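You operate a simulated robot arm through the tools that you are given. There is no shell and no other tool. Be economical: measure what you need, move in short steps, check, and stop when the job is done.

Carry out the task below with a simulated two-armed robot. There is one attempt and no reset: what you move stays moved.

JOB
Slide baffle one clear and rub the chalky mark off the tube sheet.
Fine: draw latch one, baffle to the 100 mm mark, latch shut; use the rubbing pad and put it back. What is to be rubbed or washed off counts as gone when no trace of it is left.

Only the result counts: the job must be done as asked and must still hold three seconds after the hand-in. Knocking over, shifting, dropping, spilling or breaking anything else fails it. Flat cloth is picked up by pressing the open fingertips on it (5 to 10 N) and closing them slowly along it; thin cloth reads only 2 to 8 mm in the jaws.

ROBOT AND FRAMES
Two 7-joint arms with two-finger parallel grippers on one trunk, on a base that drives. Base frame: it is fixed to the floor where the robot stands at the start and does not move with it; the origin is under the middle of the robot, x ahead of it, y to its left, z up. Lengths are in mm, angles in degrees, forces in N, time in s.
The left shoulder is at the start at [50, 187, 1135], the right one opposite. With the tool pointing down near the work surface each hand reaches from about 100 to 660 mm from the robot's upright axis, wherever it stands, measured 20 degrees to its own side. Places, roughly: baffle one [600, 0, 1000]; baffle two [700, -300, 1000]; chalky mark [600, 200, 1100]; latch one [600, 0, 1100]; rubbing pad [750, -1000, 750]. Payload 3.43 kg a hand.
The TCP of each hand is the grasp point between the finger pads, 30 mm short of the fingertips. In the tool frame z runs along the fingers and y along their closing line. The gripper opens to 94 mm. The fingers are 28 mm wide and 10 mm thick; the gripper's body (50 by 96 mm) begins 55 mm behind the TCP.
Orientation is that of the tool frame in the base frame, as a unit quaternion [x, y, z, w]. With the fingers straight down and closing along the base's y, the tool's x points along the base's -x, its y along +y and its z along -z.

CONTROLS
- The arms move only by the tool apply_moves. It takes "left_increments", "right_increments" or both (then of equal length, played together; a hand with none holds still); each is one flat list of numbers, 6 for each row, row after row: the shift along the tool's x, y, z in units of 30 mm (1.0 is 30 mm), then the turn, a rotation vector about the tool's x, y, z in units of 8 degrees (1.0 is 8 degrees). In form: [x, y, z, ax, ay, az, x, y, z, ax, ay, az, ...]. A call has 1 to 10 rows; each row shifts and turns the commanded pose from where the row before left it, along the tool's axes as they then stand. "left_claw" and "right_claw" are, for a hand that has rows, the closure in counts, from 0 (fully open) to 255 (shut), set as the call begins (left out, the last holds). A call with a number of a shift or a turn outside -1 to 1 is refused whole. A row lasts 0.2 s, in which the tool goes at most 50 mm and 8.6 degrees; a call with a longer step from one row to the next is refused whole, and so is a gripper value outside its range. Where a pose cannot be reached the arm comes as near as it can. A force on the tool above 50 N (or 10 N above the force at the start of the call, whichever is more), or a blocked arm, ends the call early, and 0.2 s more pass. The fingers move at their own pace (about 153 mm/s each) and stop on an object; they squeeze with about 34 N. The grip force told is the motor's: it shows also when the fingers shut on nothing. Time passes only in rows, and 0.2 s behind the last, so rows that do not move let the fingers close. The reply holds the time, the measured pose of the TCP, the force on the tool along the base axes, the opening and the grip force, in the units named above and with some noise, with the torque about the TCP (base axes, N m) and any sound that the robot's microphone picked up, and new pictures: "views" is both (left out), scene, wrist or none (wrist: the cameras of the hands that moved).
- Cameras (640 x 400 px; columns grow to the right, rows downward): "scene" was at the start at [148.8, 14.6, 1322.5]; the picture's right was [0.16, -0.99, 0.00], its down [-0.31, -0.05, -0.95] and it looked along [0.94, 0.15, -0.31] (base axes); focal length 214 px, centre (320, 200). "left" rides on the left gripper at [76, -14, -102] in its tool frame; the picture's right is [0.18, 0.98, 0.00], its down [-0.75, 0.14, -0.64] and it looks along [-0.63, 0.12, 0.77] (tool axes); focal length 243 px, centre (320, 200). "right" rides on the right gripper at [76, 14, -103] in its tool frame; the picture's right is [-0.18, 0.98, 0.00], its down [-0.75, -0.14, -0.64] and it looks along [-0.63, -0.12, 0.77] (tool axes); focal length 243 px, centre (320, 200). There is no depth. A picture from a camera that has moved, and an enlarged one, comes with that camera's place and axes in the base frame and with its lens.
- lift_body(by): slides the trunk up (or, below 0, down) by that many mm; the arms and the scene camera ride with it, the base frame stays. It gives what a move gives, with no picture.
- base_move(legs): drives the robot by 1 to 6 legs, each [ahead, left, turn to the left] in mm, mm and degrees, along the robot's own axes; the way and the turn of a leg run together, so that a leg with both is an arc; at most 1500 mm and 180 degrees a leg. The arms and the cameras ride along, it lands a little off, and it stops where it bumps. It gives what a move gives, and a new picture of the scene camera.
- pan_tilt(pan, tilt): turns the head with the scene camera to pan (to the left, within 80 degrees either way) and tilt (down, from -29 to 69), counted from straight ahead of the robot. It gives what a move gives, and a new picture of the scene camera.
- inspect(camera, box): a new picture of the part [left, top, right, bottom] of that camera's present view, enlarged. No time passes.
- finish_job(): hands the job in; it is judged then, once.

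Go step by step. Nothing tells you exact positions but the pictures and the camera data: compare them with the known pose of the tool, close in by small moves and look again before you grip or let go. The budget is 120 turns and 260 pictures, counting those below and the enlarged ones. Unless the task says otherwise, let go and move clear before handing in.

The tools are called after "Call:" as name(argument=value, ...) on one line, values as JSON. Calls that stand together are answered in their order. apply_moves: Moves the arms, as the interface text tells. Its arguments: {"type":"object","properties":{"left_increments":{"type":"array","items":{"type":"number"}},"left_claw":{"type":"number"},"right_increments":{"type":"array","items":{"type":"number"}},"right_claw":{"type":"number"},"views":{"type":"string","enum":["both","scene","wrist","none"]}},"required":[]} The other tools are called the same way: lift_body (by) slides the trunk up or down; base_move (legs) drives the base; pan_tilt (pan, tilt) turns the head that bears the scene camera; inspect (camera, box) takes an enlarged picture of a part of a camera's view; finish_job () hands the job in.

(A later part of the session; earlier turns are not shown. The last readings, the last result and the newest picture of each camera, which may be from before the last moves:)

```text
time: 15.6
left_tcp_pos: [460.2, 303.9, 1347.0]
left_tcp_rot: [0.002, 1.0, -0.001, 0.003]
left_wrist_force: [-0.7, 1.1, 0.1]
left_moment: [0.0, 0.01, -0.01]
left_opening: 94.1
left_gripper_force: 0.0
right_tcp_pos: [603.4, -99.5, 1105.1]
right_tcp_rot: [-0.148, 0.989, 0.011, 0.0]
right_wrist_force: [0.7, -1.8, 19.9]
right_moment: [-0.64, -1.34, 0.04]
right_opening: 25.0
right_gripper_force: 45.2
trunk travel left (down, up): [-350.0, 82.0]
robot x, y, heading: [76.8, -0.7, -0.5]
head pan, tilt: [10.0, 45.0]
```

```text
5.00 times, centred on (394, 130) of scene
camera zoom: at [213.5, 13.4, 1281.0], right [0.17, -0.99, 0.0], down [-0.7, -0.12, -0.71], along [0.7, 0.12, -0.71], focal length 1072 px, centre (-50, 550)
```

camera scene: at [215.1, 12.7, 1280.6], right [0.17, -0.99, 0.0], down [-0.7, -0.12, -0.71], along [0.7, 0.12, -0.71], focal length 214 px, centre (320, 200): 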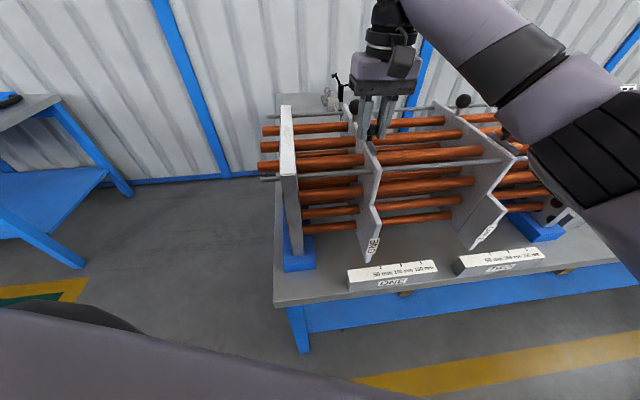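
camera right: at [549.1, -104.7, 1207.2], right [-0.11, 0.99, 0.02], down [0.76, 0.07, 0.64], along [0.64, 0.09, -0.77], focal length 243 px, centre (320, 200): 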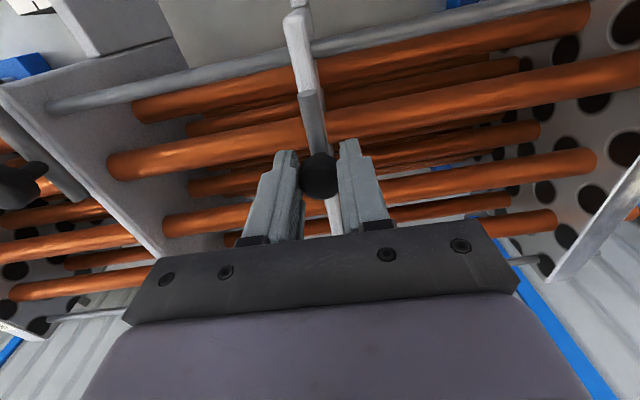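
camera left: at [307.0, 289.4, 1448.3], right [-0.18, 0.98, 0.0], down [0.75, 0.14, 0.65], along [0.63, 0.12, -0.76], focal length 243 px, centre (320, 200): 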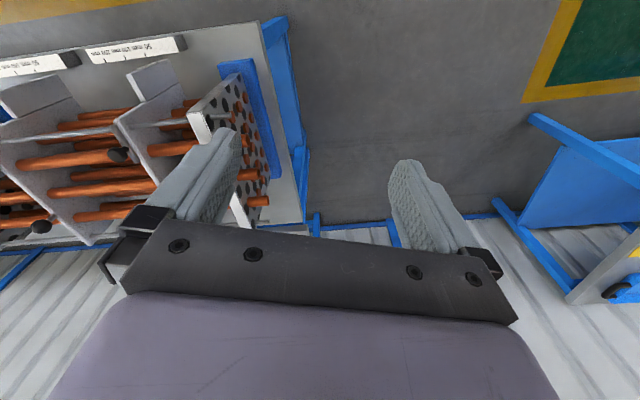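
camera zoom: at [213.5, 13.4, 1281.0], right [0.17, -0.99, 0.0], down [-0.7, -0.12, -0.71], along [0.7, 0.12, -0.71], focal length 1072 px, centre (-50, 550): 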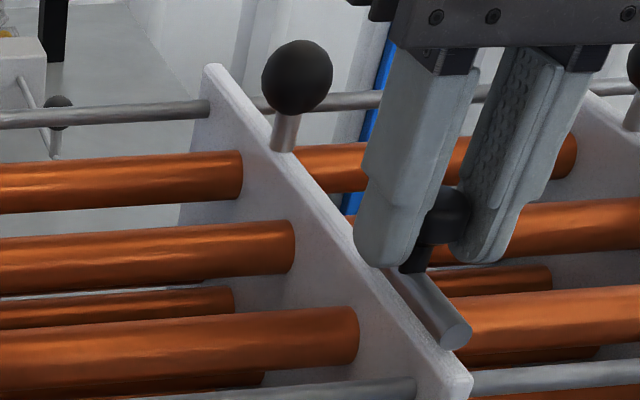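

Call:
apply_moves(right_increments=[0.15, 0, 0, 0, 0, 0, 0.12, 0, 0, 0, 0, 0, 0, 0, 0, 0, 0, 0], views="none")

Call:
inspect(camera="scene", box=[330, 90, 458, 170])

```text
time: 16.4
left_tcp_pos: [459.6, 304.2, 1347.3]
left_tcp_rot: [0.002, 1.0, 0.0, 0.004]
left_wrist_force: [0.7, -0.3, -0.5]
left_moment: [0.01, 0.01, -0.01]
left_opening: 94.2
left_gripper_force: 0.1
right_tcp_pos: [596.0, -100.8, 1105.2]
right_tcp_rot: [-0.148, 0.989, 0.011, 0.0]
right_wrist_force: [0.0, 0.2, 22.3]
right_moment: [-0.78, -0.72, -0.02]
right_opening: 25.3
right_gripper_force: 45.3
trunk travel left (down, up): [-350.0, 82.0]
robot x, y, heading: [75.0, 0.1, -0.2]
head pan, tilt: [10.0, 45.0]
```

```text
5.00 times, centred on (394, 130) of scene
camera zoom: at [213.3, 13.7, 1281.1], right [0.17, -0.99, 0.0], down [-0.7, -0.12, -0.71], along [0.7, 0.12, -0.71], focal length 1072 px, centre (-50, 550)
```

zoom: 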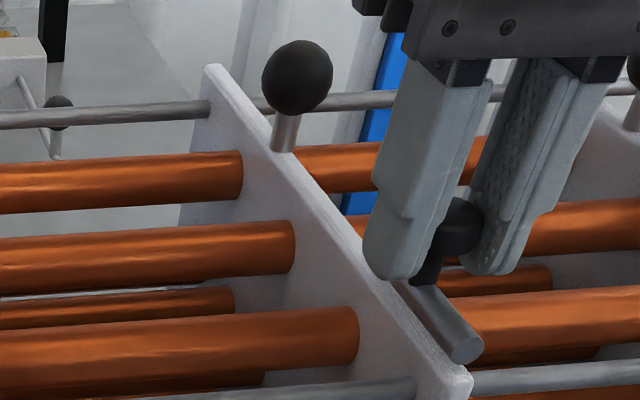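

Call:
apply_moves(right_increments=[0.15, 0, 0, 0, 0, 0, 0.15, 0, 0, 0, 0, 0, 0, 0, 0, 0, 0, 0], views="none")

Call:
inspect(camera="scene", box=[330, 90, 458, 170])

```text
time: 17.2
left_tcp_pos: [464.1, 307.4, 1346.2]
left_tcp_rot: [0.001, 1.0, -0.002, 0.002]
left_wrist_force: [0.4, -0.3, 1.3]
left_moment: [-0.03, 0.02, 0.0]
left_opening: 94.1
left_gripper_force: 0.1
right_tcp_pos: [591.1, -102.9, 1103.5]
right_tcp_rot: [-0.147, 0.989, 0.012, 0.003]
right_wrist_force: [32.4, 11.1, 23.0]
right_moment: [-0.58, -0.8, -0.07]
right_opening: 25.4
right_gripper_force: 44.6
trunk travel left (down, up): [-350.0, 82.0]
robot x, y, heading: [77.9, 2.0, -0.1]
head pan, tilt: [10.0, 45.0]
```

```text
5.00 times, centred on (394, 130) of scene
camera zoom: at [217.8, 15.2, 1280.4], right [0.17, -0.99, 0.0], down [-0.7, -0.12, -0.71], along [0.69, 0.12, -0.71], focal length 1072 px, centre (-50, 550)
```

zoom: 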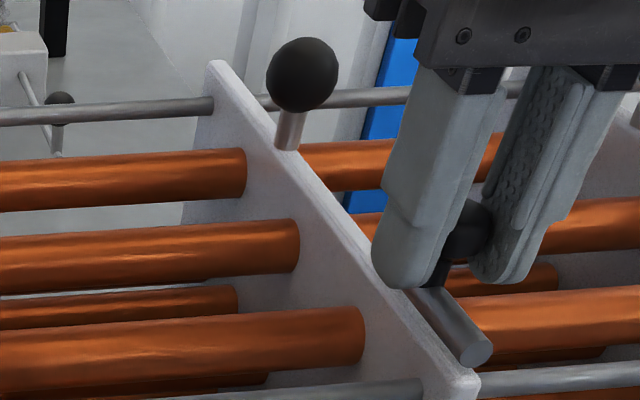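

Firm stop reached, as in the shut position at the start. I ease off and test whether the baffle is locked with a small sideways nudge.

Call:
apply_moves(right_increments=[-0.15, 0, 0, 0, 0, 0, 0, -0.13, 0, 0, 0, 0, 0, 0, 0, 0, 0, 0], views="none")

Call:
apply_moves(right_increments=[0, 0.13, 0, 0, 0, 0, 0, 0, 0, 0, 0, 0], views="none")

Call:
apply_moves(right_increments=[0, 0.13, 0, 0, 0, 0, 0, 0, 0, 0, 0, 0], views="none")

```text
time: 18.0
left_tcp_pos: [460.7, 306.0, 1346.7]
left_tcp_rot: [0.002, 1.0, -0.003, 0.003]
left_wrist_force: [0.0, 0.5, -0.8]
left_moment: [0.01, 0.0, 0.02]
left_opening: 94.1
left_gripper_force: 0.1
right_tcp_pos: [592.9, -103.3, 1103.4]
right_tcp_rot: [-0.152, 0.988, 0.011, -0.002]
right_wrist_force: [0.9, 16.2, 14.6]
right_moment: [-0.29, -1.13, 0.36]
right_opening: 25.1
right_gripper_force: 45.3
trunk travel left (down, up): [-350.0, 82.0]
robot x, y, heading: [78.1, 2.1, -0.0]
head pan, tilt: [10.0, 45.0]
```

```text
time: 18.6
left_tcp_pos: [460.1, 305.4, 1346.8]
left_tcp_rot: [0.002, 1.0, -0.002, 0.003]
left_wrist_force: [0.3, 0.9, -0.9]
left_moment: [-0.02, 0.0, 0.0]
left_opening: 94.1
left_gripper_force: 0.0
right_tcp_pos: [592.3, -103.1, 1102.6]
right_tcp_rot: [-0.147, 0.989, 0.01, -0.001]
right_wrist_force: [3.3, 11.3, 16.9]
right_moment: [-0.54, -0.67, 0.4]
right_opening: 25.2
right_gripper_force: 45.2
trunk travel left (down, up): [-350.0, 82.0]
robot x, y, heading: [78.2, -2.2, -0.2]
head pan, tilt: [10.0, 45.0]
```

```text
time: 19.2
left_tcp_pos: [462.1, 302.6, 1347.4]
left_tcp_rot: [0.002, 1.0, -0.001, 0.003]
left_wrist_force: [0.5, 0.0, -0.2]
left_moment: [0.0, -0.01, -0.02]
left_opening: 94.2
left_gripper_force: 0.1
right_tcp_pos: [592.8, -103.0, 1103.2]
right_tcp_rot: [-0.144, 0.99, 0.01, -0.001]
right_wrist_force: [11.7, -5.3, 19.2]
right_moment: [-1.03, -0.5, -0.2]
right_opening: 25.2
right_gripper_force: 45.3
trunk travel left (down, up): [-350.0, 82.0]
robot x, y, heading: [78.6, -0.1, -0.1]
head pan, tilt: [10.0, 45.0]
```

The baffle holds firm: latch is shut. I open the fingers and rise clear.

Call:
apply_moves(right_increments=[0, -0.13, 0, 0, 0, 0, 0, 0, 0, 0, 0, 0], right_claw=130, views="none")

Call:
apply_moves(right_increments=[0, 0, -0.5, 0, 0, 0, 0, 0, -1, 0, 0, 0, 0, 0, -1, 0, 0, 0, 0, 0, -1, 0, 0, 0, 0, 0, -1, 0, 0, 0, 0, 0, -1, 0, 0, 0], views="both")

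Call:
inspect(camera="scene", box=[330, 90, 458, 170])

Call:
inspect(camera="scene", box=[330, 210, 458, 290])

```text
time: 19.8
left_tcp_pos: [461.5, 303.5, 1346.8]
left_tcp_rot: [0.002, 1.0, -0.001, 0.002]
left_wrist_force: [0.2, 0.2, 0.8]
left_moment: [0.02, 0.02, -0.02]
left_opening: 94.1
left_gripper_force: 0.0
right_tcp_pos: [593.8, -104.0, 1102.5]
right_tcp_rot: [-0.148, 0.989, 0.011, -0.004]
right_wrist_force: [0.0, 0.3, -0.1]
right_moment: [-0.01, -0.02, 0.0]
right_opening: 45.9
right_gripper_force: 0.0
trunk travel left (down, up): [-350.0, 82.0]
robot x, y, heading: [75.7, -1.8, -0.1]
head pan, tilt: [10.0, 45.0]
```

```text
time: 21.2
left_tcp_pos: [461.7, 305.3, 1346.5]
left_tcp_rot: [0.002, 1.0, -0.002, 0.003]
left_wrist_force: [-0.6, 0.6, 0.0]
left_moment: [0.01, -0.03, -0.01]
left_opening: 93.8
left_gripper_force: 0.1
right_tcp_pos: [591.9, -106.9, 1259.6]
right_tcp_rot: [-0.148, 0.989, 0.011, -0.011]
right_wrist_force: [-0.1, -0.9, -0.9]
right_moment: [-0.01, 0.01, 0.02]
right_opening: 46.0
right_gripper_force: 0.0
right hand out of reach, approached as far as the arm can: row 6
trunk travel left (down, up): [-350.0, 82.0]
robot x, y, heading: [77.2, 1.1, 0.1]
head pan, tilt: [10.0, 45.0]
camera scene: at [214.9, 14.1, 1280.7], right [0.17, -0.99, 0.0], down [-0.7, -0.12, -0.71], along [0.7, 0.12, -0.71], focal length 214 px, centre (320, 200)
camera right: at [518.6, -117.3, 1364.0], right [-0.11, 0.99, 0.02], down [0.78, 0.07, 0.63], along [0.62, 0.09, -0.78], focal length 243 px, centre (320, 200)
```

scene: 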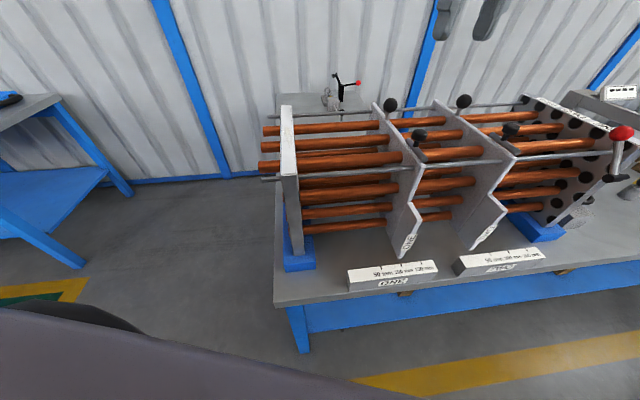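
right: 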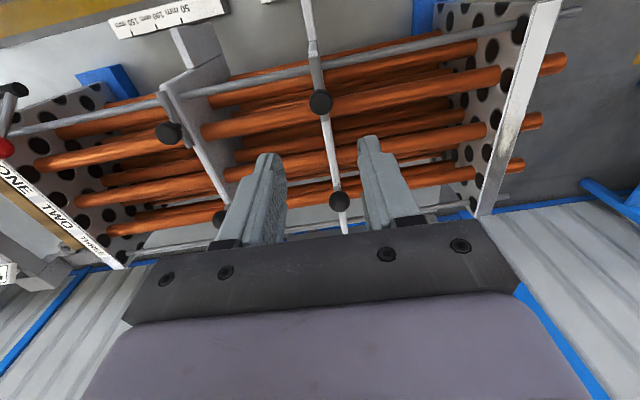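

```text
5.00 times, centred on (394, 130) of scene
camera zoom: at [214.9, 14.1, 1280.7], right [0.17, -0.99, 0.0], down [-0.7, -0.12, -0.71], along [0.7, 0.12, -0.71], focal length 1072 px, centre (-50, 550)
```

zoom: 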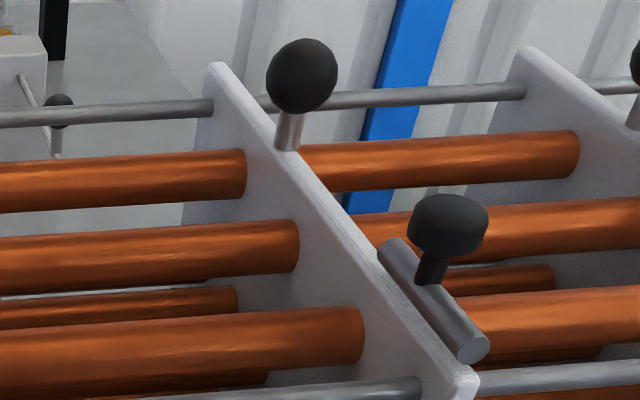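

```text
5.00 times, centred on (394, 250) of scene
camera zoom: at [214.9, 14.1, 1280.7], right [0.17, -0.99, 0.0], down [-0.7, -0.12, -0.71], along [0.7, 0.12, -0.71], focal length 1072 px, centre (-50, -50)
```

zoom: 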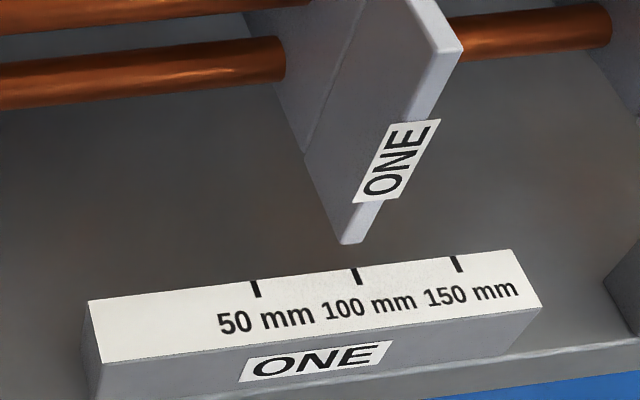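

Bolt shut, pointer at 100 mm. Next I retract the right hand, turn to face the bench squarely and drive along it toward the rubbing pad.

Call:
apply_moves(right_increments=[0.9, 0, 0, 0, 0, 0, 0.9, 0, 0, 0, 0, 0, 0.9, 0, 0, 0, 0, 0, 0.9, 0, 0, 0, 0, 0, 0.9, 0, 0, 0, 0, 0, 0.9, 0, 0, 0, 0, 0], views="none")

Call:
base_move(legs=[[-40, 0, -17.2]])

Call:
pan_tilt(pan=-50, tilt=30)

```text
time: 22.6
left_tcp_pos: [461.3, 303.3, 1347.0]
left_tcp_rot: [0.002, 1.0, -0.001, 0.002]
left_wrist_force: [-0.1, -0.2, 0.8]
left_moment: [-0.02, -0.02, 0.0]
left_opening: 93.8
left_gripper_force: 0.1
right_tcp_pos: [440.5, -155.1, 1265.5]
right_tcp_rot: [-0.148, 0.989, 0.011, -0.001]
right_wrist_force: [-0.8, 0.3, 0.7]
right_moment: [-0.01, -0.03, -0.02]
right_opening: 46.0
right_gripper_force: 0.1
trunk travel left (down, up): [-350.0, 82.0]
robot x, y, heading: [78.7, 2.0, -0.2]
head pan, tilt: [10.0, 45.0]
```

```text
time: 23.9
left_tcp_pos: [494.0, 184.5, 1346.6]
left_tcp_rot: [0.147, 0.989, -0.001, 0.003]
left_wrist_force: [-0.5, -0.7, -0.4]
left_moment: [-0.01, -0.01, -0.02]
left_opening: 93.9
left_gripper_force: 0.0
right_tcp_pos: [342.3, -246.9, 1266.3]
right_tcp_rot: [-0.002, 1.0, 0.011, 0.0]
right_wrist_force: [0.3, 0.6, 0.8]
right_moment: [0.0, -0.05, 0.0]
right_opening: 46.4
right_gripper_force: 0.1
trunk travel left (down, up): [-350.0, 82.0]
robot x, y, heading: [39.0, 5.8, -17.1]
head pan, tilt: [10.0, 45.0]
camera scene: at [173.9, -21.7, 1280.7], right [-0.12, -0.99, 0.0], down [-0.7, 0.09, -0.71], along [0.7, -0.09, -0.71], focal length 214 px, centre (320, 200)
```

scene: 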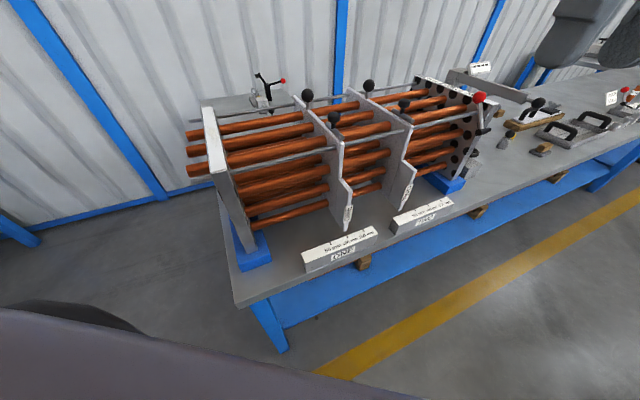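

```text
time: 25.2
left_tcp_pos: [494.9, 186.3, 1347.3]
left_tcp_rot: [0.148, 0.989, -0.001, 0.003]
left_wrist_force: [0.1, 0.4, 0.7]
left_moment: [0.0, 0.0, -0.02]
left_opening: 94.0
left_gripper_force: 0.1
right_tcp_pos: [341.8, -247.0, 1266.0]
right_tcp_rot: [-0.001, 1.0, 0.012, -0.001]
right_wrist_force: [0.1, 1.0, 0.6]
right_moment: [0.0, 0.01, -0.01]
right_opening: 46.0
right_gripper_force: 0.0
trunk travel left (down, up): [-350.0, 82.0]
robot x, y, heading: [36.5, 3.6, -17.2]
head pan, tilt: [-50.0, 30.0]
camera scene: at [128.9, -94.9, 1303.3], right [-0.92, -0.39, 0.0], down [-0.2, 0.46, -0.87], along [0.34, -0.8, -0.5], focal length 214 px, centre (320, 200)
```

scene: 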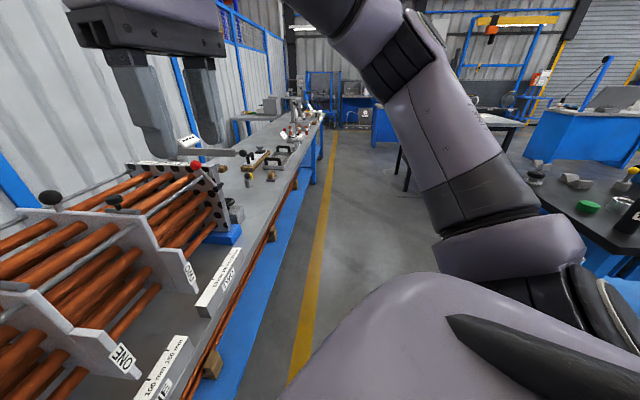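

I turned the wrong way; the bench faces heading +17. I turn left 34.4° and then strafe along the bench.

Call:
base_move(legs=[[0, 0, 34.4], [0, -1120, 0]])

Call:
pan_tilt(pan=-15, tilt=45)

```text
time: 36.9
left_tcp_pos: [649.7, -635.8, 1347.4]
left_tcp_rot: [-0.162, 0.987, 0.0, 0.003]
left_wrist_force: [0.5, 1.1, -1.0]
left_moment: [-0.03, 0.01, 0.02]
left_opening: 93.9
left_gripper_force: 0.0
right_tcp_pos: [777.9, -1075.6, 1266.0]
right_tcp_rot: [-0.31, 0.951, 0.01, -0.004]
right_wrist_force: [0.1, -0.2, 0.7]
right_moment: [-0.04, -0.01, -0.01]
right_opening: 46.0
right_gripper_force: 0.0
trunk travel left (down, up): [-350.0, 82.0]
robot x, y, heading: [383.1, -1049.9, 19.0]
head pan, tilt: [-50.0, 30.0]
camera scene: at [516.7, -1075.1, 1303.3], right [-0.52, -0.86, 0.0], down [-0.43, 0.26, -0.87], along [0.74, -0.45, -0.5], focal length 214 px, centre (320, 200)
```

scene: 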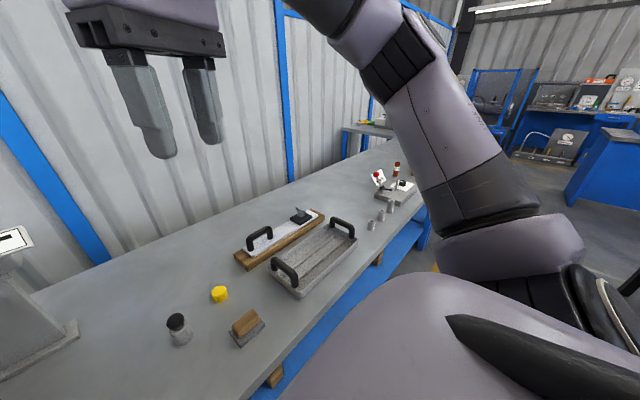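

```text
time: 37.9
left_tcp_pos: [650.5, -635.5, 1346.9]
left_tcp_rot: [-0.163, 0.987, 0.0, 0.002]
left_wrist_force: [-0.6, -0.4, -0.1]
left_moment: [-0.02, 0.01, -0.01]
left_opening: 94.0
left_gripper_force: 0.0
right_tcp_pos: [778.2, -1075.4, 1266.5]
right_tcp_rot: [-0.308, 0.951, 0.011, -0.005]
right_wrist_force: [0.1, 0.4, -0.2]
right_moment: [0.02, 0.01, 0.01]
right_opening: 46.1
right_gripper_force: 0.0
trunk travel left (down, up): [-350.0, 82.0]
robot x, y, heading: [389.9, -1048.5, 19.0]
head pan, tilt: [-15.0, 45.0]
camera scene: at [520.5, -1022.9, 1280.7], right [0.07, -1.0, 0.0], down [-0.71, -0.05, -0.71], along [0.71, 0.05, -0.71], focal length 214 px, centre (320, 200)
```

scene: 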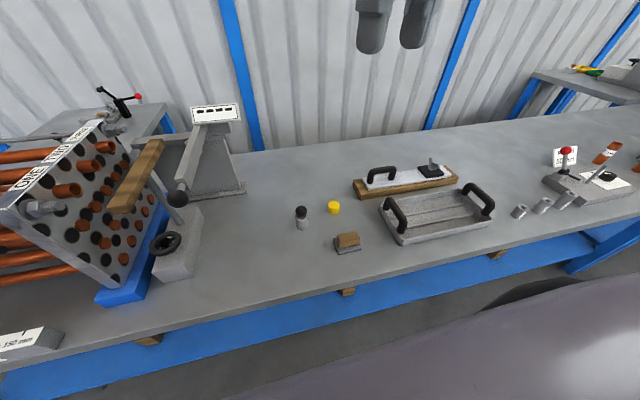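

The pad (grey base with a wooden back) is at about [866,-1074]. I enlarge it and the neighbours.

Call:
inspect(camera="scene", box=[283, 192, 411, 272])

Call:
inspect(camera="right", box=[0, 0, 640, 400])

Call:
inspect(camera="scene", box=[0, 90, 240, 300])

```text
5.00 times, centred on (347, 232) of scene
camera zoom: at [520.5, -1022.9, 1280.7], right [0.07, -1.0, 0.0], down [-0.71, -0.05, -0.71], along [0.71, 0.05, -0.71], focal length 1072 px, centre (185, 40)
```

zoom: 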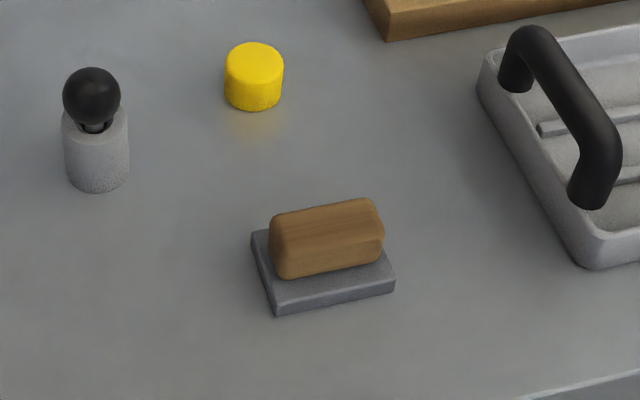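

```text
1.00 times, centred on (320, 200) of right (not enlarged: the box is as wide or as high as the picture)
camera zoom: at [711.3, -1109.8, 1368.7], right [-0.43, 0.9, 0.02], down [0.7, 0.32, 0.64], along [0.57, 0.29, -0.77], focal length 243 px, centre (320, 200)
```

zoom: 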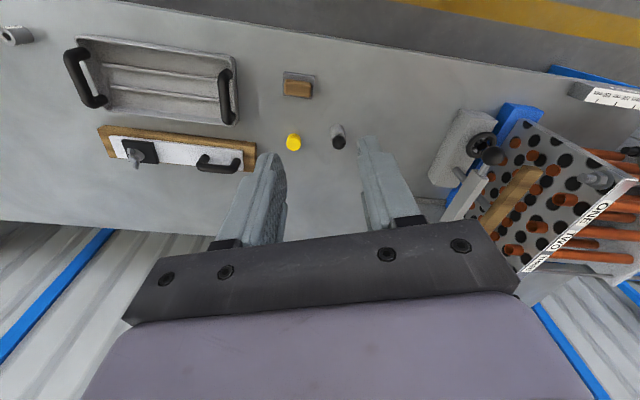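

```text
1.90 times, centred on (120, 195) of scene
camera zoom: at [520.5, -1022.9, 1280.7], right [0.07, -1.0, 0.0], down [-0.71, -0.05, -0.71], along [0.71, 0.05, -0.71], focal length 408 px, centre (701, 210)
```

zoom: 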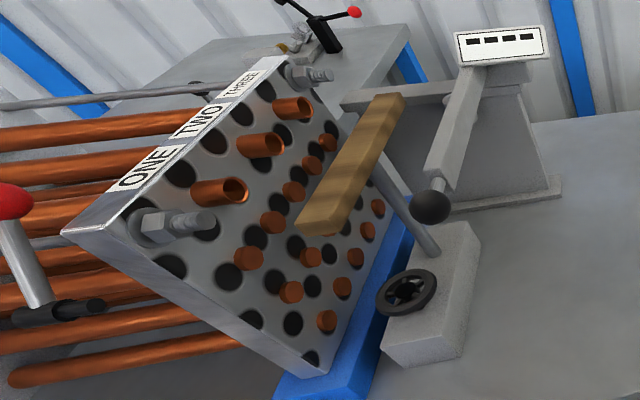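

I position the right hand above the pad, aligned with the bench, and open it.

Call:
apply_moves(right_increments=[-0.81, -0.6, 0, 0, 0, 0, -0.81, -0.6, 0, 0, 0, 0, -0.81, -0.6, 0, 0, 0, 0, 0, 0, 0.5, 0, 0, 0.78, 0, 0, 1, 0, 0, 0.78, 0, 0, 1, 0, 0, 0.78, 0, 0, 1, 0, 0, 0, 0, 0, 1, 0, 0, 0, 0, 0, 1, 0, 0, 0, 0, 0, 1, 0, 0, 0], right_claw=0, views="both")

```text
time: 40.1
left_tcp_pos: [651.0, -635.1, 1346.7]
left_tcp_rot: [-0.162, 0.987, 0.0, 0.004]
left_wrist_force: [-0.8, 0.1, -0.1]
left_moment: [0.01, 0.03, 0.0]
left_opening: 94.3
left_gripper_force: 0.1
right_tcp_pos: [866.1, -1074.3, 1069.5]
right_tcp_rot: [-0.15, 0.989, 0.01, -0.006]
right_wrist_force: [-0.3, 0.1, 0.0]
right_moment: [-0.02, 0.0, -0.05]
right_opening: 94.0
right_gripper_force: 0.1
trunk travel left (down, up): [-350.0, 82.0]
robot x, y, heading: [389.7, -1046.3, 18.9]
head pan, tilt: [-15.0, 45.0]
camera scene: at [520.8, -1022.9, 1280.7], right [0.07, -1.0, 0.0], down [-0.71, -0.05, -0.71], along [0.71, 0.05, -0.71], focal length 214 px, centre (320, 200)
camera right: at [791.8, -1083.7, 1172.1], right [-0.11, 0.99, 0.02], down [0.77, 0.08, 0.63], along [0.63, 0.09, -0.77], focal length 243 px, centre (320, 200)
```

scene: 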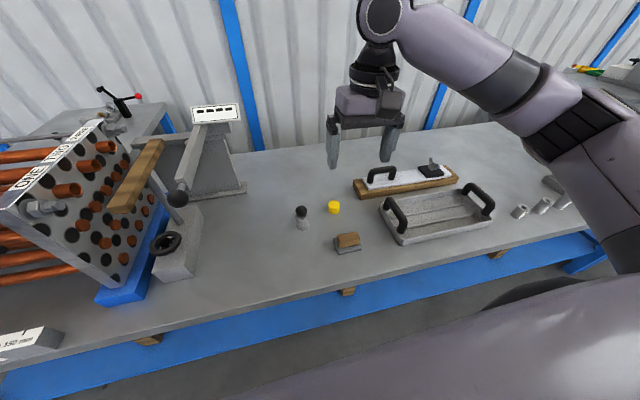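
right: 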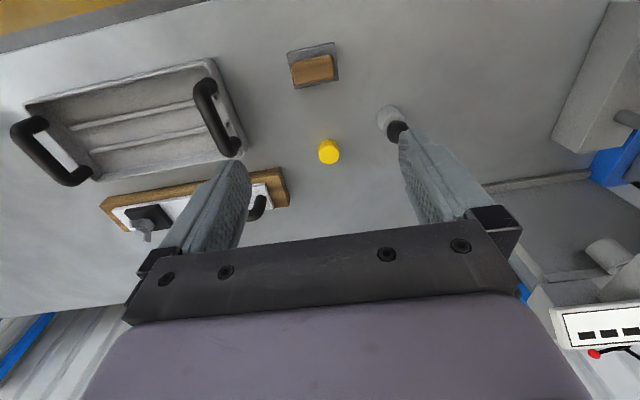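

Call:
apply_moves(right_increments=[0, -0.07, 1, 0, 0, 0, 0, 0, 1, 0, 0, 0, 0, 0, 1, 0, 0, 0, 0, 0, 1, 0, 0, 0, 0, 0, 1, 0, 0, 0, 0, 0, 1, 0, 0, 0, 0, 0, 1, 0, 0, 0], views="both")

Call:
inspect(camera="scene", box=[283, 182, 411, 262])

```text
time: 41.7
left_tcp_pos: [649.3, -635.2, 1346.9]
left_tcp_rot: [-0.162, 0.987, 0.0, 0.003]
left_wrist_force: [0.3, -0.4, -0.1]
left_moment: [0.0, 0.01, 0.01]
left_opening: 94.0
left_gripper_force: 0.1
right_tcp_pos: [864.1, -1069.8, 856.6]
right_tcp_rot: [-0.15, 0.989, 0.01, -0.005]
right_wrist_force: [0.1, 0.6, 0.4]
right_moment: [0.0, 0.01, -0.02]
right_opening: 94.0
right_gripper_force: 0.1
trunk travel left (down, up): [-350.0, 82.0]
robot x, y, heading: [385.8, -1047.9, 19.0]
head pan, tilt: [-15.0, 45.0]
camera scene: at [520.6, -1022.9, 1280.7], right [0.07, -1.0, 0.0], down [-0.71, -0.05, -0.71], along [0.71, 0.05, -0.71], focal length 214 px, centre (320, 200)
camera right: at [789.5, -1080.9, 961.1], right [-0.12, 0.99, 0.02], down [0.77, 0.08, 0.63], along [0.63, 0.09, -0.77], focal length 243 px, centre (320, 200)
```

scene: 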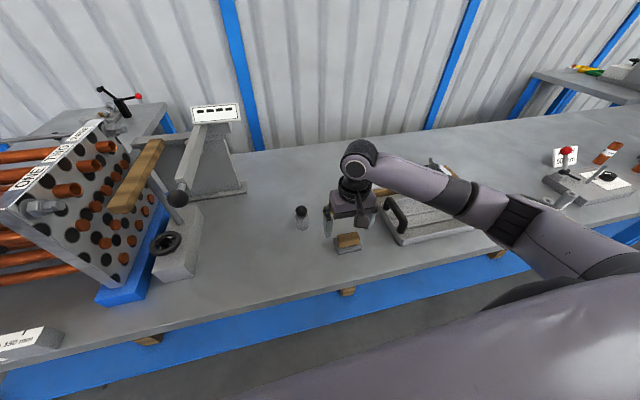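
right: 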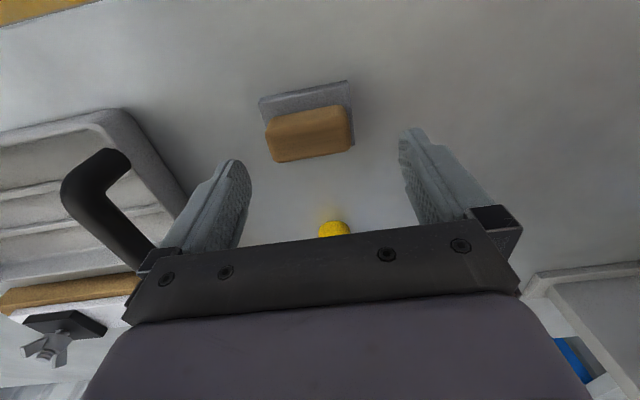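

```text
5.00 times, centred on (347, 222) of scene
camera zoom: at [520.6, -1022.9, 1280.7], right [0.07, -1.0, 0.0], down [-0.71, -0.05, -0.71], along [0.71, 0.05, -0.71], focal length 1072 px, centre (185, 90)
```

zoom: 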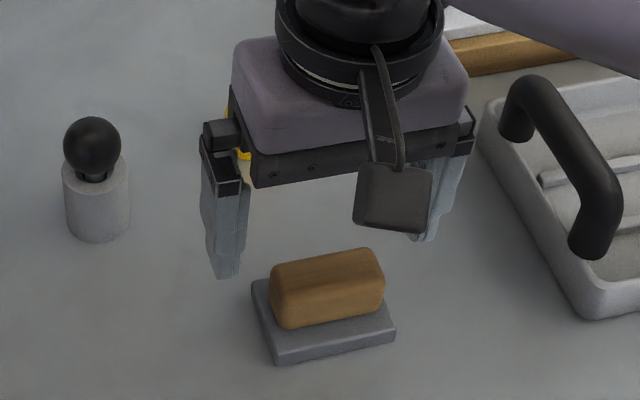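

The handle centre is at [866.6,-1076]; I correct by 6.7 mm, lower beside the handle and check before closing.

Call:
apply_moves(right_increments=[-0.02, -0.22, 0.5, 0, 0, 0, 0, 0, 0.6, 0, 0, 0, 0, 0, 0.5, 0, 0, 0], views="wrist")

Call:
inspect(camera="scene", box=[283, 182, 411, 262])

```text
time: 42.5
left_tcp_pos: [650.0, -635.1, 1346.8]
left_tcp_rot: [-0.162, 0.987, -0.001, 0.003]
left_wrist_force: [0.1, -1.2, 0.3]
left_moment: [-0.01, 0.02, -0.01]
left_opening: 94.1
left_gripper_force: 0.2
right_tcp_pos: [865.5, -1076.2, 812.6]
right_tcp_rot: [-0.149, 0.989, 0.01, -0.005]
right_wrist_force: [-0.1, -0.2, 0.2]
right_moment: [0.04, -0.02, 0.02]
right_opening: 93.9
right_gripper_force: 0.1
trunk travel left (down, up): [-350.0, 82.0]
robot x, y, heading: [384.1, -1047.0, 18.9]
head pan, tilt: [-15.0, 45.0]
camera right: at [791.8, -1086.8, 914.0], right [-0.12, 0.99, 0.02], down [0.77, 0.08, 0.63], along [0.63, 0.09, -0.77], focal length 243 px, centre (320, 200)
```

right: 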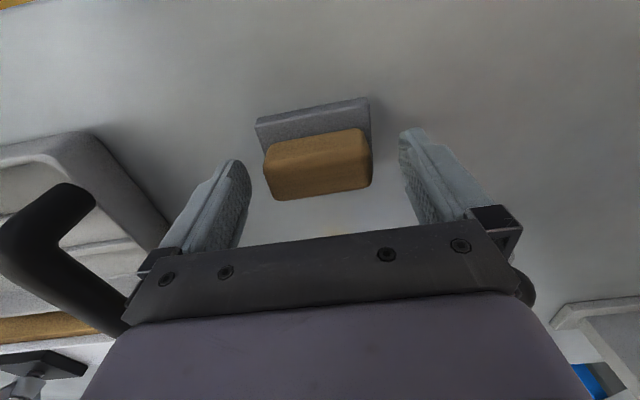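

```text
5.00 times, centred on (347, 222) of scene
camera zoom: at [520.5, -1022.9, 1280.7], right [0.07, -1.0, 0.0], down [-0.71, -0.05, -0.71], along [0.71, 0.05, -0.71], focal length 1072 px, centre (185, 90)
```

zoom: 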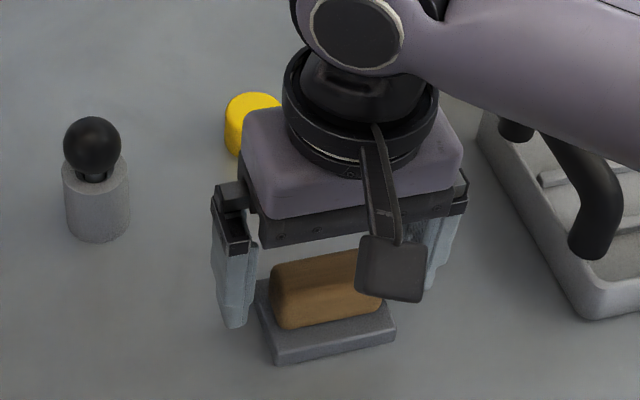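

Call:
apply_moves(right_increments=[0, -0.12, 0.2, 0, 0, 0, 0, 0, 0, 0, 0, 0], views="none")

Call:
apply_moves(right_increments=[0, 0, 0, 0, 0, 0, 0, 0, 0, 0, 0, 0, 0, 0, 0, 0, 0, 0], right_claw=255, views="wrist")

Call:
inspect(camera="scene", box=[283, 182, 411, 262])

```text
time: 43.1
left_tcp_pos: [649.6, -635.1, 1347.7]
left_tcp_rot: [-0.162, 0.987, -0.001, 0.003]
left_wrist_force: [0.0, -0.4, 0.1]
left_moment: [-0.02, 0.02, 0.01]
left_opening: 94.0
left_gripper_force: 0.0
right_tcp_pos: [866.9, -1079.5, 804.0]
right_tcp_rot: [-0.151, 0.988, 0.01, -0.006]
right_wrist_force: [-0.5, 0.1, -0.4]
right_moment: [0.01, 0.03, 0.0]
right_opening: 94.0
right_gripper_force: 0.1
trunk travel left (down, up): [-350.0, 82.0]
robot x, y, heading: [382.7, -1045.3, 18.8]
head pan, tilt: [-15.0, 45.0]
```

```text
time: 43.9
left_tcp_pos: [648.8, -635.0, 1347.4]
left_tcp_rot: [-0.162, 0.987, -0.001, 0.002]
left_wrist_force: [0.6, 0.5, 1.0]
left_moment: [-0.02, 0.0, 0.01]
left_opening: 94.1
left_gripper_force: 0.0
right_tcp_pos: [865.3, -1079.8, 804.3]
right_tcp_rot: [-0.151, 0.989, 0.01, -0.005]
right_wrist_force: [0.2, -0.6, -0.1]
right_moment: [-0.04, -0.06, 0.0]
right_opening: 63.8
right_gripper_force: 33.8
trunk travel left (down, up): [-350.0, 82.0]
robot x, y, heading: [386.7, -1050.5, 18.9]
head pan, tilt: [-15.0, 45.0]
camera right: at [792.4, -1090.2, 908.0], right [-0.12, 0.99, 0.02], down [0.77, 0.08, 0.63], along [0.63, 0.09, -0.77], focal length 243 px, centre (320, 200)
```

right: 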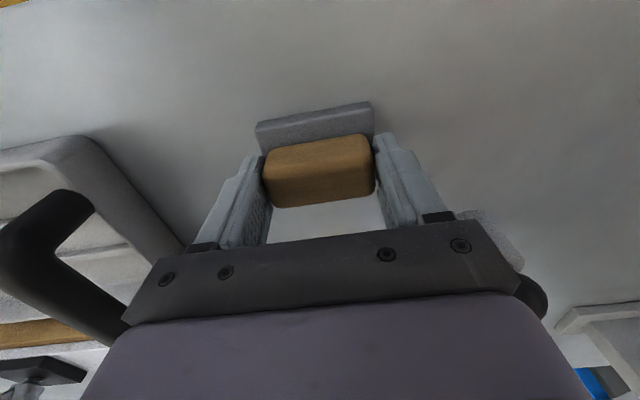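

```text
5.00 times, centred on (347, 222) of scene
camera zoom: at [520.5, -1022.8, 1280.7], right [0.07, -1.0, 0.0], down [-0.71, -0.05, -0.71], along [0.71, 0.05, -0.71], focal length 1072 px, centre (185, 90)
```

zoom: 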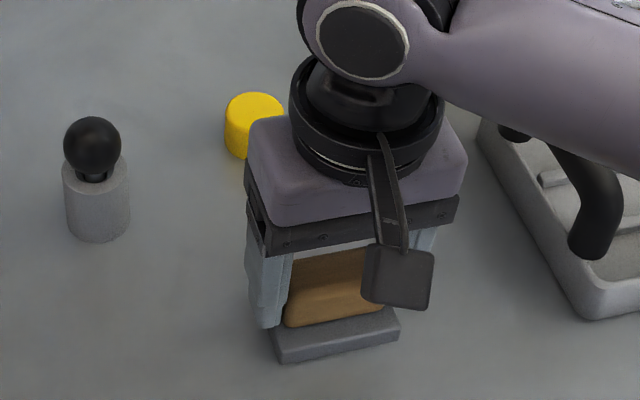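

Gripped (63.8 mm); I note the put-back pose TCP [865.3,-1079.8,804.3]. Lift it.

Call:
apply_moves(right_increments=[0, 0, -0.3, 0, 0, 0, 0, 0, -0.7, 0, 0, 0, 0, 0, -1, 0, 0, 0, 0, 0, -1, 0, 0, 0, 0, 0, -1, 0, 0, 0, 0, 0, -1, 0, 0, 0, 0, 0, -1, 0, 0, 0, 0, 0, -1, 0, 0, 0, 0, 0, -1, 0, 0, 0, 0, 0, -1, 0, 0, 0], views="wrist")

Call:
apply_moves(right_increments=[0, 0, -1, 0, 0, 0, 0, 0, -1, 0, 0, 0, 0.5, 0, -1, 0, 0, 0, 1, 0, -1, 0, 0, 0, 1, 0, -1, 0, 0, 0, 1, 0, -0.5, 0, 0, 0], views="scene")

```text
time: 46.1
left_tcp_pos: [649.7, -635.1, 1346.7]
left_tcp_rot: [-0.162, 0.987, 0.0, 0.002]
left_wrist_force: [0.8, -0.5, 0.0]
left_moment: [0.0, 0.01, 0.0]
left_opening: 93.9
left_gripper_force: 0.0
right_tcp_pos: [869.7, -1087.4, 1078.0]
right_tcp_rot: [-0.15, 0.989, 0.01, -0.006]
right_wrist_force: [0.3, 0.5, -0.7]
right_moment: [0.01, -0.01, -0.02]
right_opening: 63.7
right_gripper_force: 34.1
trunk travel left (down, up): [-350.0, 82.0]
robot x, y, heading: [386.6, -1051.3, 18.6]
head pan, tilt: [-15.0, 45.0]
camera right: at [794.6, -1096.8, 1180.7], right [-0.12, 0.99, 0.02], down [0.77, 0.08, 0.63], along [0.63, 0.09, -0.77], focal length 243 px, centre (320, 200)
```

right: 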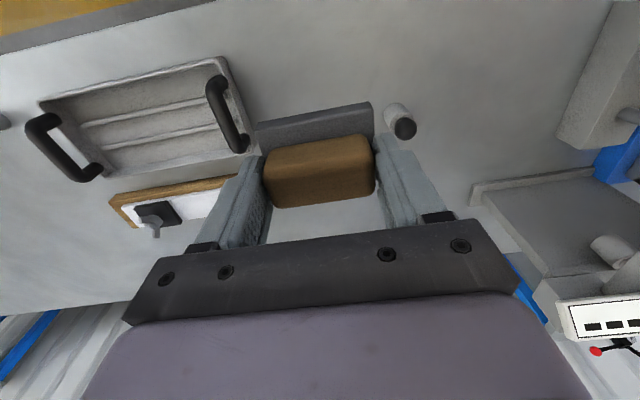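

```text
time: 47.5
left_tcp_pos: [649.7, -634.9, 1345.6]
left_tcp_rot: [-0.163, 0.987, 0.0, 0.003]
left_wrist_force: [0.5, 0.5, -0.4]
left_moment: [0.02, -0.04, 0.0]
left_opening: 94.2
left_gripper_force: 0.0
right_tcp_pos: [775.8, -1119.0, 1243.0]
right_tcp_rot: [-0.149, 0.989, 0.009, -0.006]
right_wrist_force: [-0.4, -0.1, -0.7]
right_moment: [0.0, -0.01, 0.0]
right_opening: 63.9
right_gripper_force: 33.8
trunk travel left (down, up): [-350.0, 82.0]
robot x, y, heading: [385.5, -1046.2, 19.0]
head pan, tilt: [-15.0, 45.0]
camera scene: at [520.1, -1023.0, 1280.7], right [0.07, -1.0, 0.0], down [-0.71, -0.05, -0.71], along [0.71, 0.05, -0.71], focal length 214 px, centre (320, 200)
```

scene: 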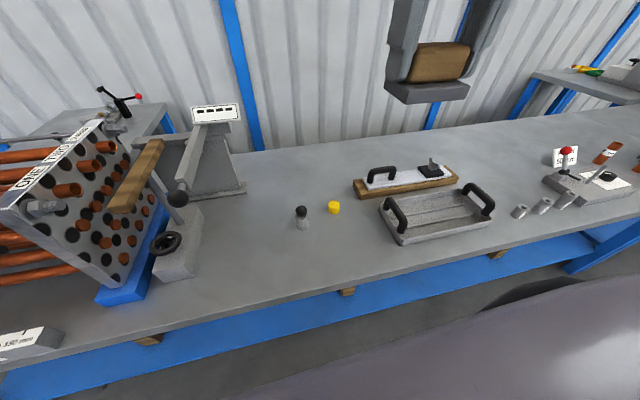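

Pad held. I straighten to the bench and drive back along it to the tube sheet.

Call:
base_move(legs=[[0, 0, -1.8], [0, 1170, 0]])

Call:
pan_tilt(pan=0, tilt=40)

```text
time: 58.4
left_tcp_pos: [318.5, 481.7, 1347.4]
left_tcp_rot: [-0.148, 0.989, -0.001, 0.003]
left_wrist_force: [-0.6, -0.5, -0.5]
left_moment: [-0.01, 0.0, -0.01]
left_opening: 94.0
left_gripper_force: 0.0
right_tcp_pos: [430.4, -5.6, 1243.2]
right_tcp_rot: [-0.135, 0.991, 0.01, -0.006]
right_wrist_force: [-0.3, 0.8, -0.7]
right_moment: [0.0, 0.0, -0.02]
right_opening: 63.7
right_gripper_force: 34.0
trunk travel left (down, up): [-350.0, 82.0]
robot x, y, heading: [41.1, 74.5, 16.9]
head pan, tilt: [-15.0, 45.0]
camera scene: at [177.5, 96.4, 1280.7], right [0.04, -1.0, 0.0], down [-0.71, -0.03, -0.71], along [0.71, 0.03, -0.71], focal length 214 px, centre (320, 200)
```

scene: 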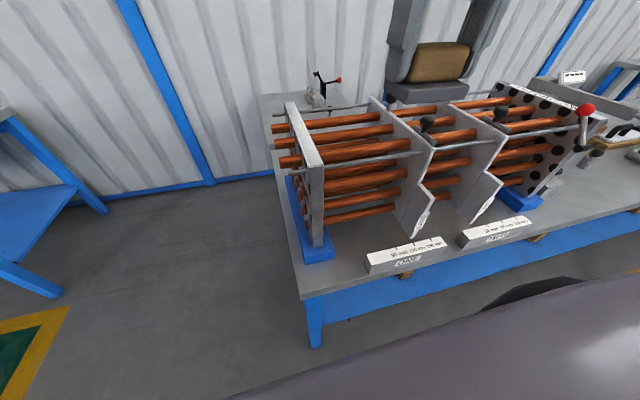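

```text
time: 59.2
left_tcp_pos: [318.6, 479.4, 1346.6]
left_tcp_rot: [-0.148, 0.989, 0.0, 0.003]
left_wrist_force: [0.4, 0.0, -0.4]
left_moment: [0.03, -0.03, 0.02]
left_opening: 94.2
left_gripper_force: 0.1
right_tcp_pos: [430.1, -6.4, 1242.4]
right_tcp_rot: [-0.136, 0.991, 0.01, -0.006]
right_wrist_force: [-0.4, 0.1, 0.1]
right_moment: [0.06, 0.01, -0.05]
right_opening: 63.9
right_gripper_force: 33.6
trunk travel left (down, up): [-350.0, 82.0]
robot x, y, heading: [42.4, 72.5, 17.2]
head pan, tilt: [0.0, 40.0]
camera scene: at [177.5, 118.3, 1287.9], right [0.29, -0.96, 0.0], down [-0.61, -0.19, -0.77], along [0.73, 0.22, -0.64], focal length 214 px, centre (320, 200)
```

scene: 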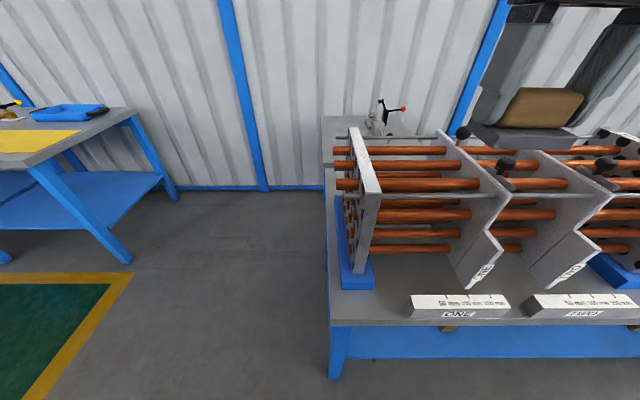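

Call:
inspect(camera="scene", box=[316, 120, 412, 200])

Call:
inspect(camera="left", box=[0, 0, 240, 200])

Call:
inspect(camera="right", box=[340, 0, 640, 240])

```text
5.00 times, centred on (364, 160) of scene
camera zoom: at [177.5, 118.3, 1287.9], right [0.29, -0.96, 0.0], down [-0.61, -0.19, -0.77], along [0.73, 0.22, -0.64], focal length 1072 px, centre (100, 400)
```

zoom: 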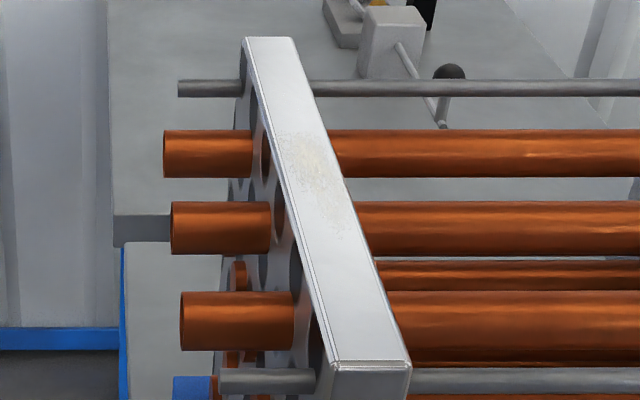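

```text
2.00 times, centred on (120, 100) of left
camera zoom: at [250.2, 443.6, 1448.1], right [-0.46, 0.89, 0.0], down [0.68, 0.36, 0.65], along [0.57, 0.3, -0.76], focal length 485 px, centre (720, 400)
```

zoom: 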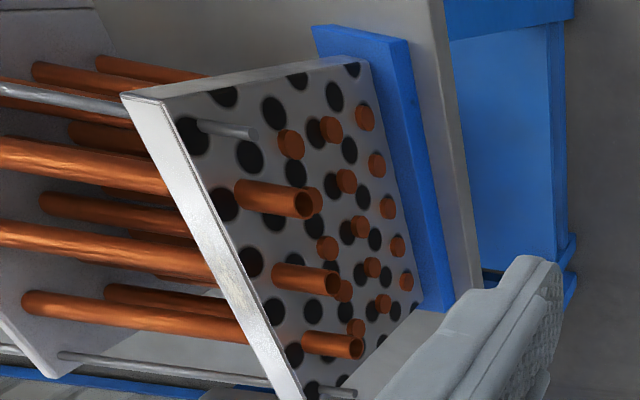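

```text
1.67 times, centred on (490, 120) of right
camera zoom: at [356.2, -13.8, 1345.1], right [-0.09, 1.0, 0.02], down [0.77, 0.05, 0.63], along [0.63, 0.07, -0.77], focal length 404 px, centre (37, 333)
```

zoom: 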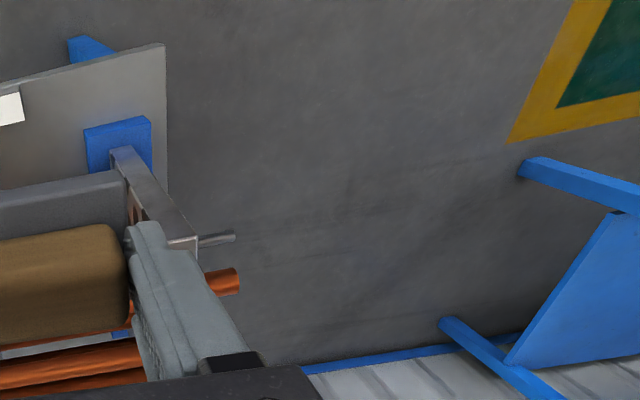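

The sheet's top edge is at z≈1061, centre line u≈35, and the chalk patch lies about [560..659, 133..167]. I reposition for better reach and put the trunk up a little.

Call:
base_move(legs=[[50, 90, 0]])

Call:
lift_body(by=60)

Call:
pan_tilt(pan=-20, tilt=40)

```text
time: 60.7
left_tcp_pos: [337.4, 582.9, 1346.0]
left_tcp_rot: [-0.148, 0.989, 0.0, 0.004]
left_wrist_force: [0.1, 0.3, -1.2]
left_moment: [0.01, -0.01, 0.02]
left_opening: 93.8
left_gripper_force: 0.0
right_tcp_pos: [451.6, 97.6, 1241.2]
right_tcp_rot: [-0.136, 0.991, 0.01, -0.006]
right_wrist_force: [0.4, 0.3, -0.7]
right_moment: [-0.02, 0.01, 0.01]
right_opening: 63.8
right_gripper_force: 33.7
trunk travel left (down, up): [-350.0, 82.0]
robot x, y, heading: [60.2, 180.6, 17.0]
head pan, tilt: [0.0, 40.0]
camera scene: at [198.2, 220.9, 1287.9], right [0.29, -0.96, 0.0], down [-0.61, -0.19, -0.77], along [0.73, 0.23, -0.64], focal length 214 px, centre (320, 200)
```

scene: 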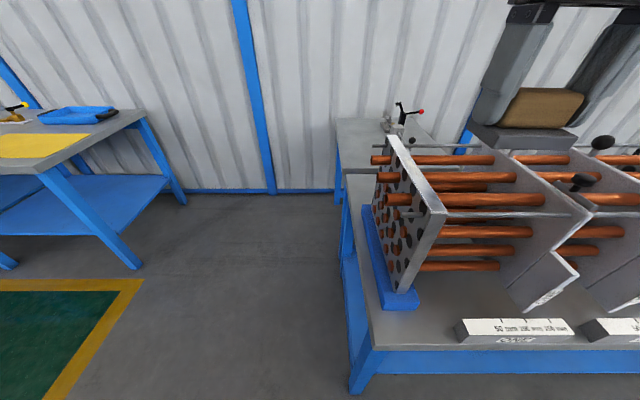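

```text
time: 61.7
left_tcp_pos: [339.2, 582.5, 1407.4]
left_tcp_rot: [-0.149, 0.989, -0.001, 0.003]
left_wrist_force: [-0.3, 0.5, 0.8]
left_moment: [-0.01, 0.01, 0.01]
left_opening: 94.0
left_gripper_force: 0.1
right_tcp_pos: [451.0, 97.3, 1302.2]
right_tcp_rot: [-0.135, 0.991, 0.011, -0.005]
right_wrist_force: [-0.4, 0.1, -0.4]
right_moment: [0.01, 0.02, -0.03]
right_opening: 63.8
right_gripper_force: 33.7
trunk travel left (down, up): [-410.0, 22.0]
robot x, y, heading: [61.2, 183.3, 17.0]
head pan, tilt: [0.0, 40.0]
```

```text
time: 62.5
left_tcp_pos: [338.5, 581.6, 1405.5]
left_tcp_rot: [-0.149, 0.989, -0.001, 0.003]
left_wrist_force: [0.4, -0.4, 0.1]
left_moment: [-0.03, -0.01, 0.01]
left_opening: 94.2
left_gripper_force: 0.0
right_tcp_pos: [451.2, 96.0, 1302.6]
right_tcp_rot: [-0.136, 0.991, 0.01, -0.006]
right_wrist_force: [-0.3, 0.0, -1.1]
right_moment: [0.01, -0.02, 0.01]
right_opening: 63.7
right_gripper_force: 33.9
trunk travel left (down, up): [-410.0, 22.0]
robot x, y, heading: [62.5, 179.1, 17.1]
head pan, tilt: [-20.0, 40.0]
camera scene: at [201.8, 191.2, 1347.9], right [-0.05, -1.0, 0.0], down [-0.64, 0.03, -0.77], along [0.77, -0.04, -0.64], focal length 214 px, centre (320, 200)
```

scene: 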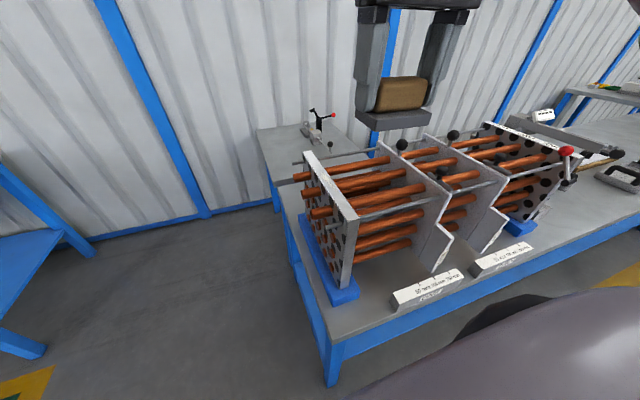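

Call:
inspect(camera="scene", box=[280, 140, 376, 230])

Call:
inspect(camera="right", box=[0, 0, 640, 400])

```text
4.44 times, centred on (328, 185) of scene
camera zoom: at [201.8, 191.2, 1347.9], right [-0.05, -1.0, 0.0], down [-0.64, 0.03, -0.77], along [0.77, -0.04, -0.64], focal length 953 px, centre (284, 267)
```

zoom: 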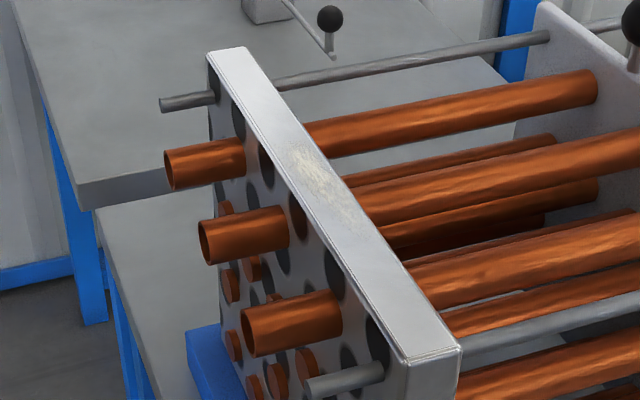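

```text
1.00 times, centred on (320, 200) of right (not enlarged: the box is as wide or as high as the picture)
camera zoom: at [376.9, 88.5, 1405.2], right [-0.09, 1.0, 0.02], down [0.77, 0.06, 0.63], along [0.63, 0.07, -0.77], focal length 243 px, centre (320, 200)
```

zoom: 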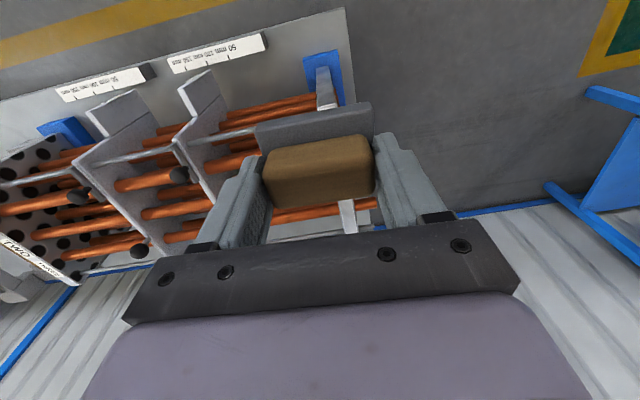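

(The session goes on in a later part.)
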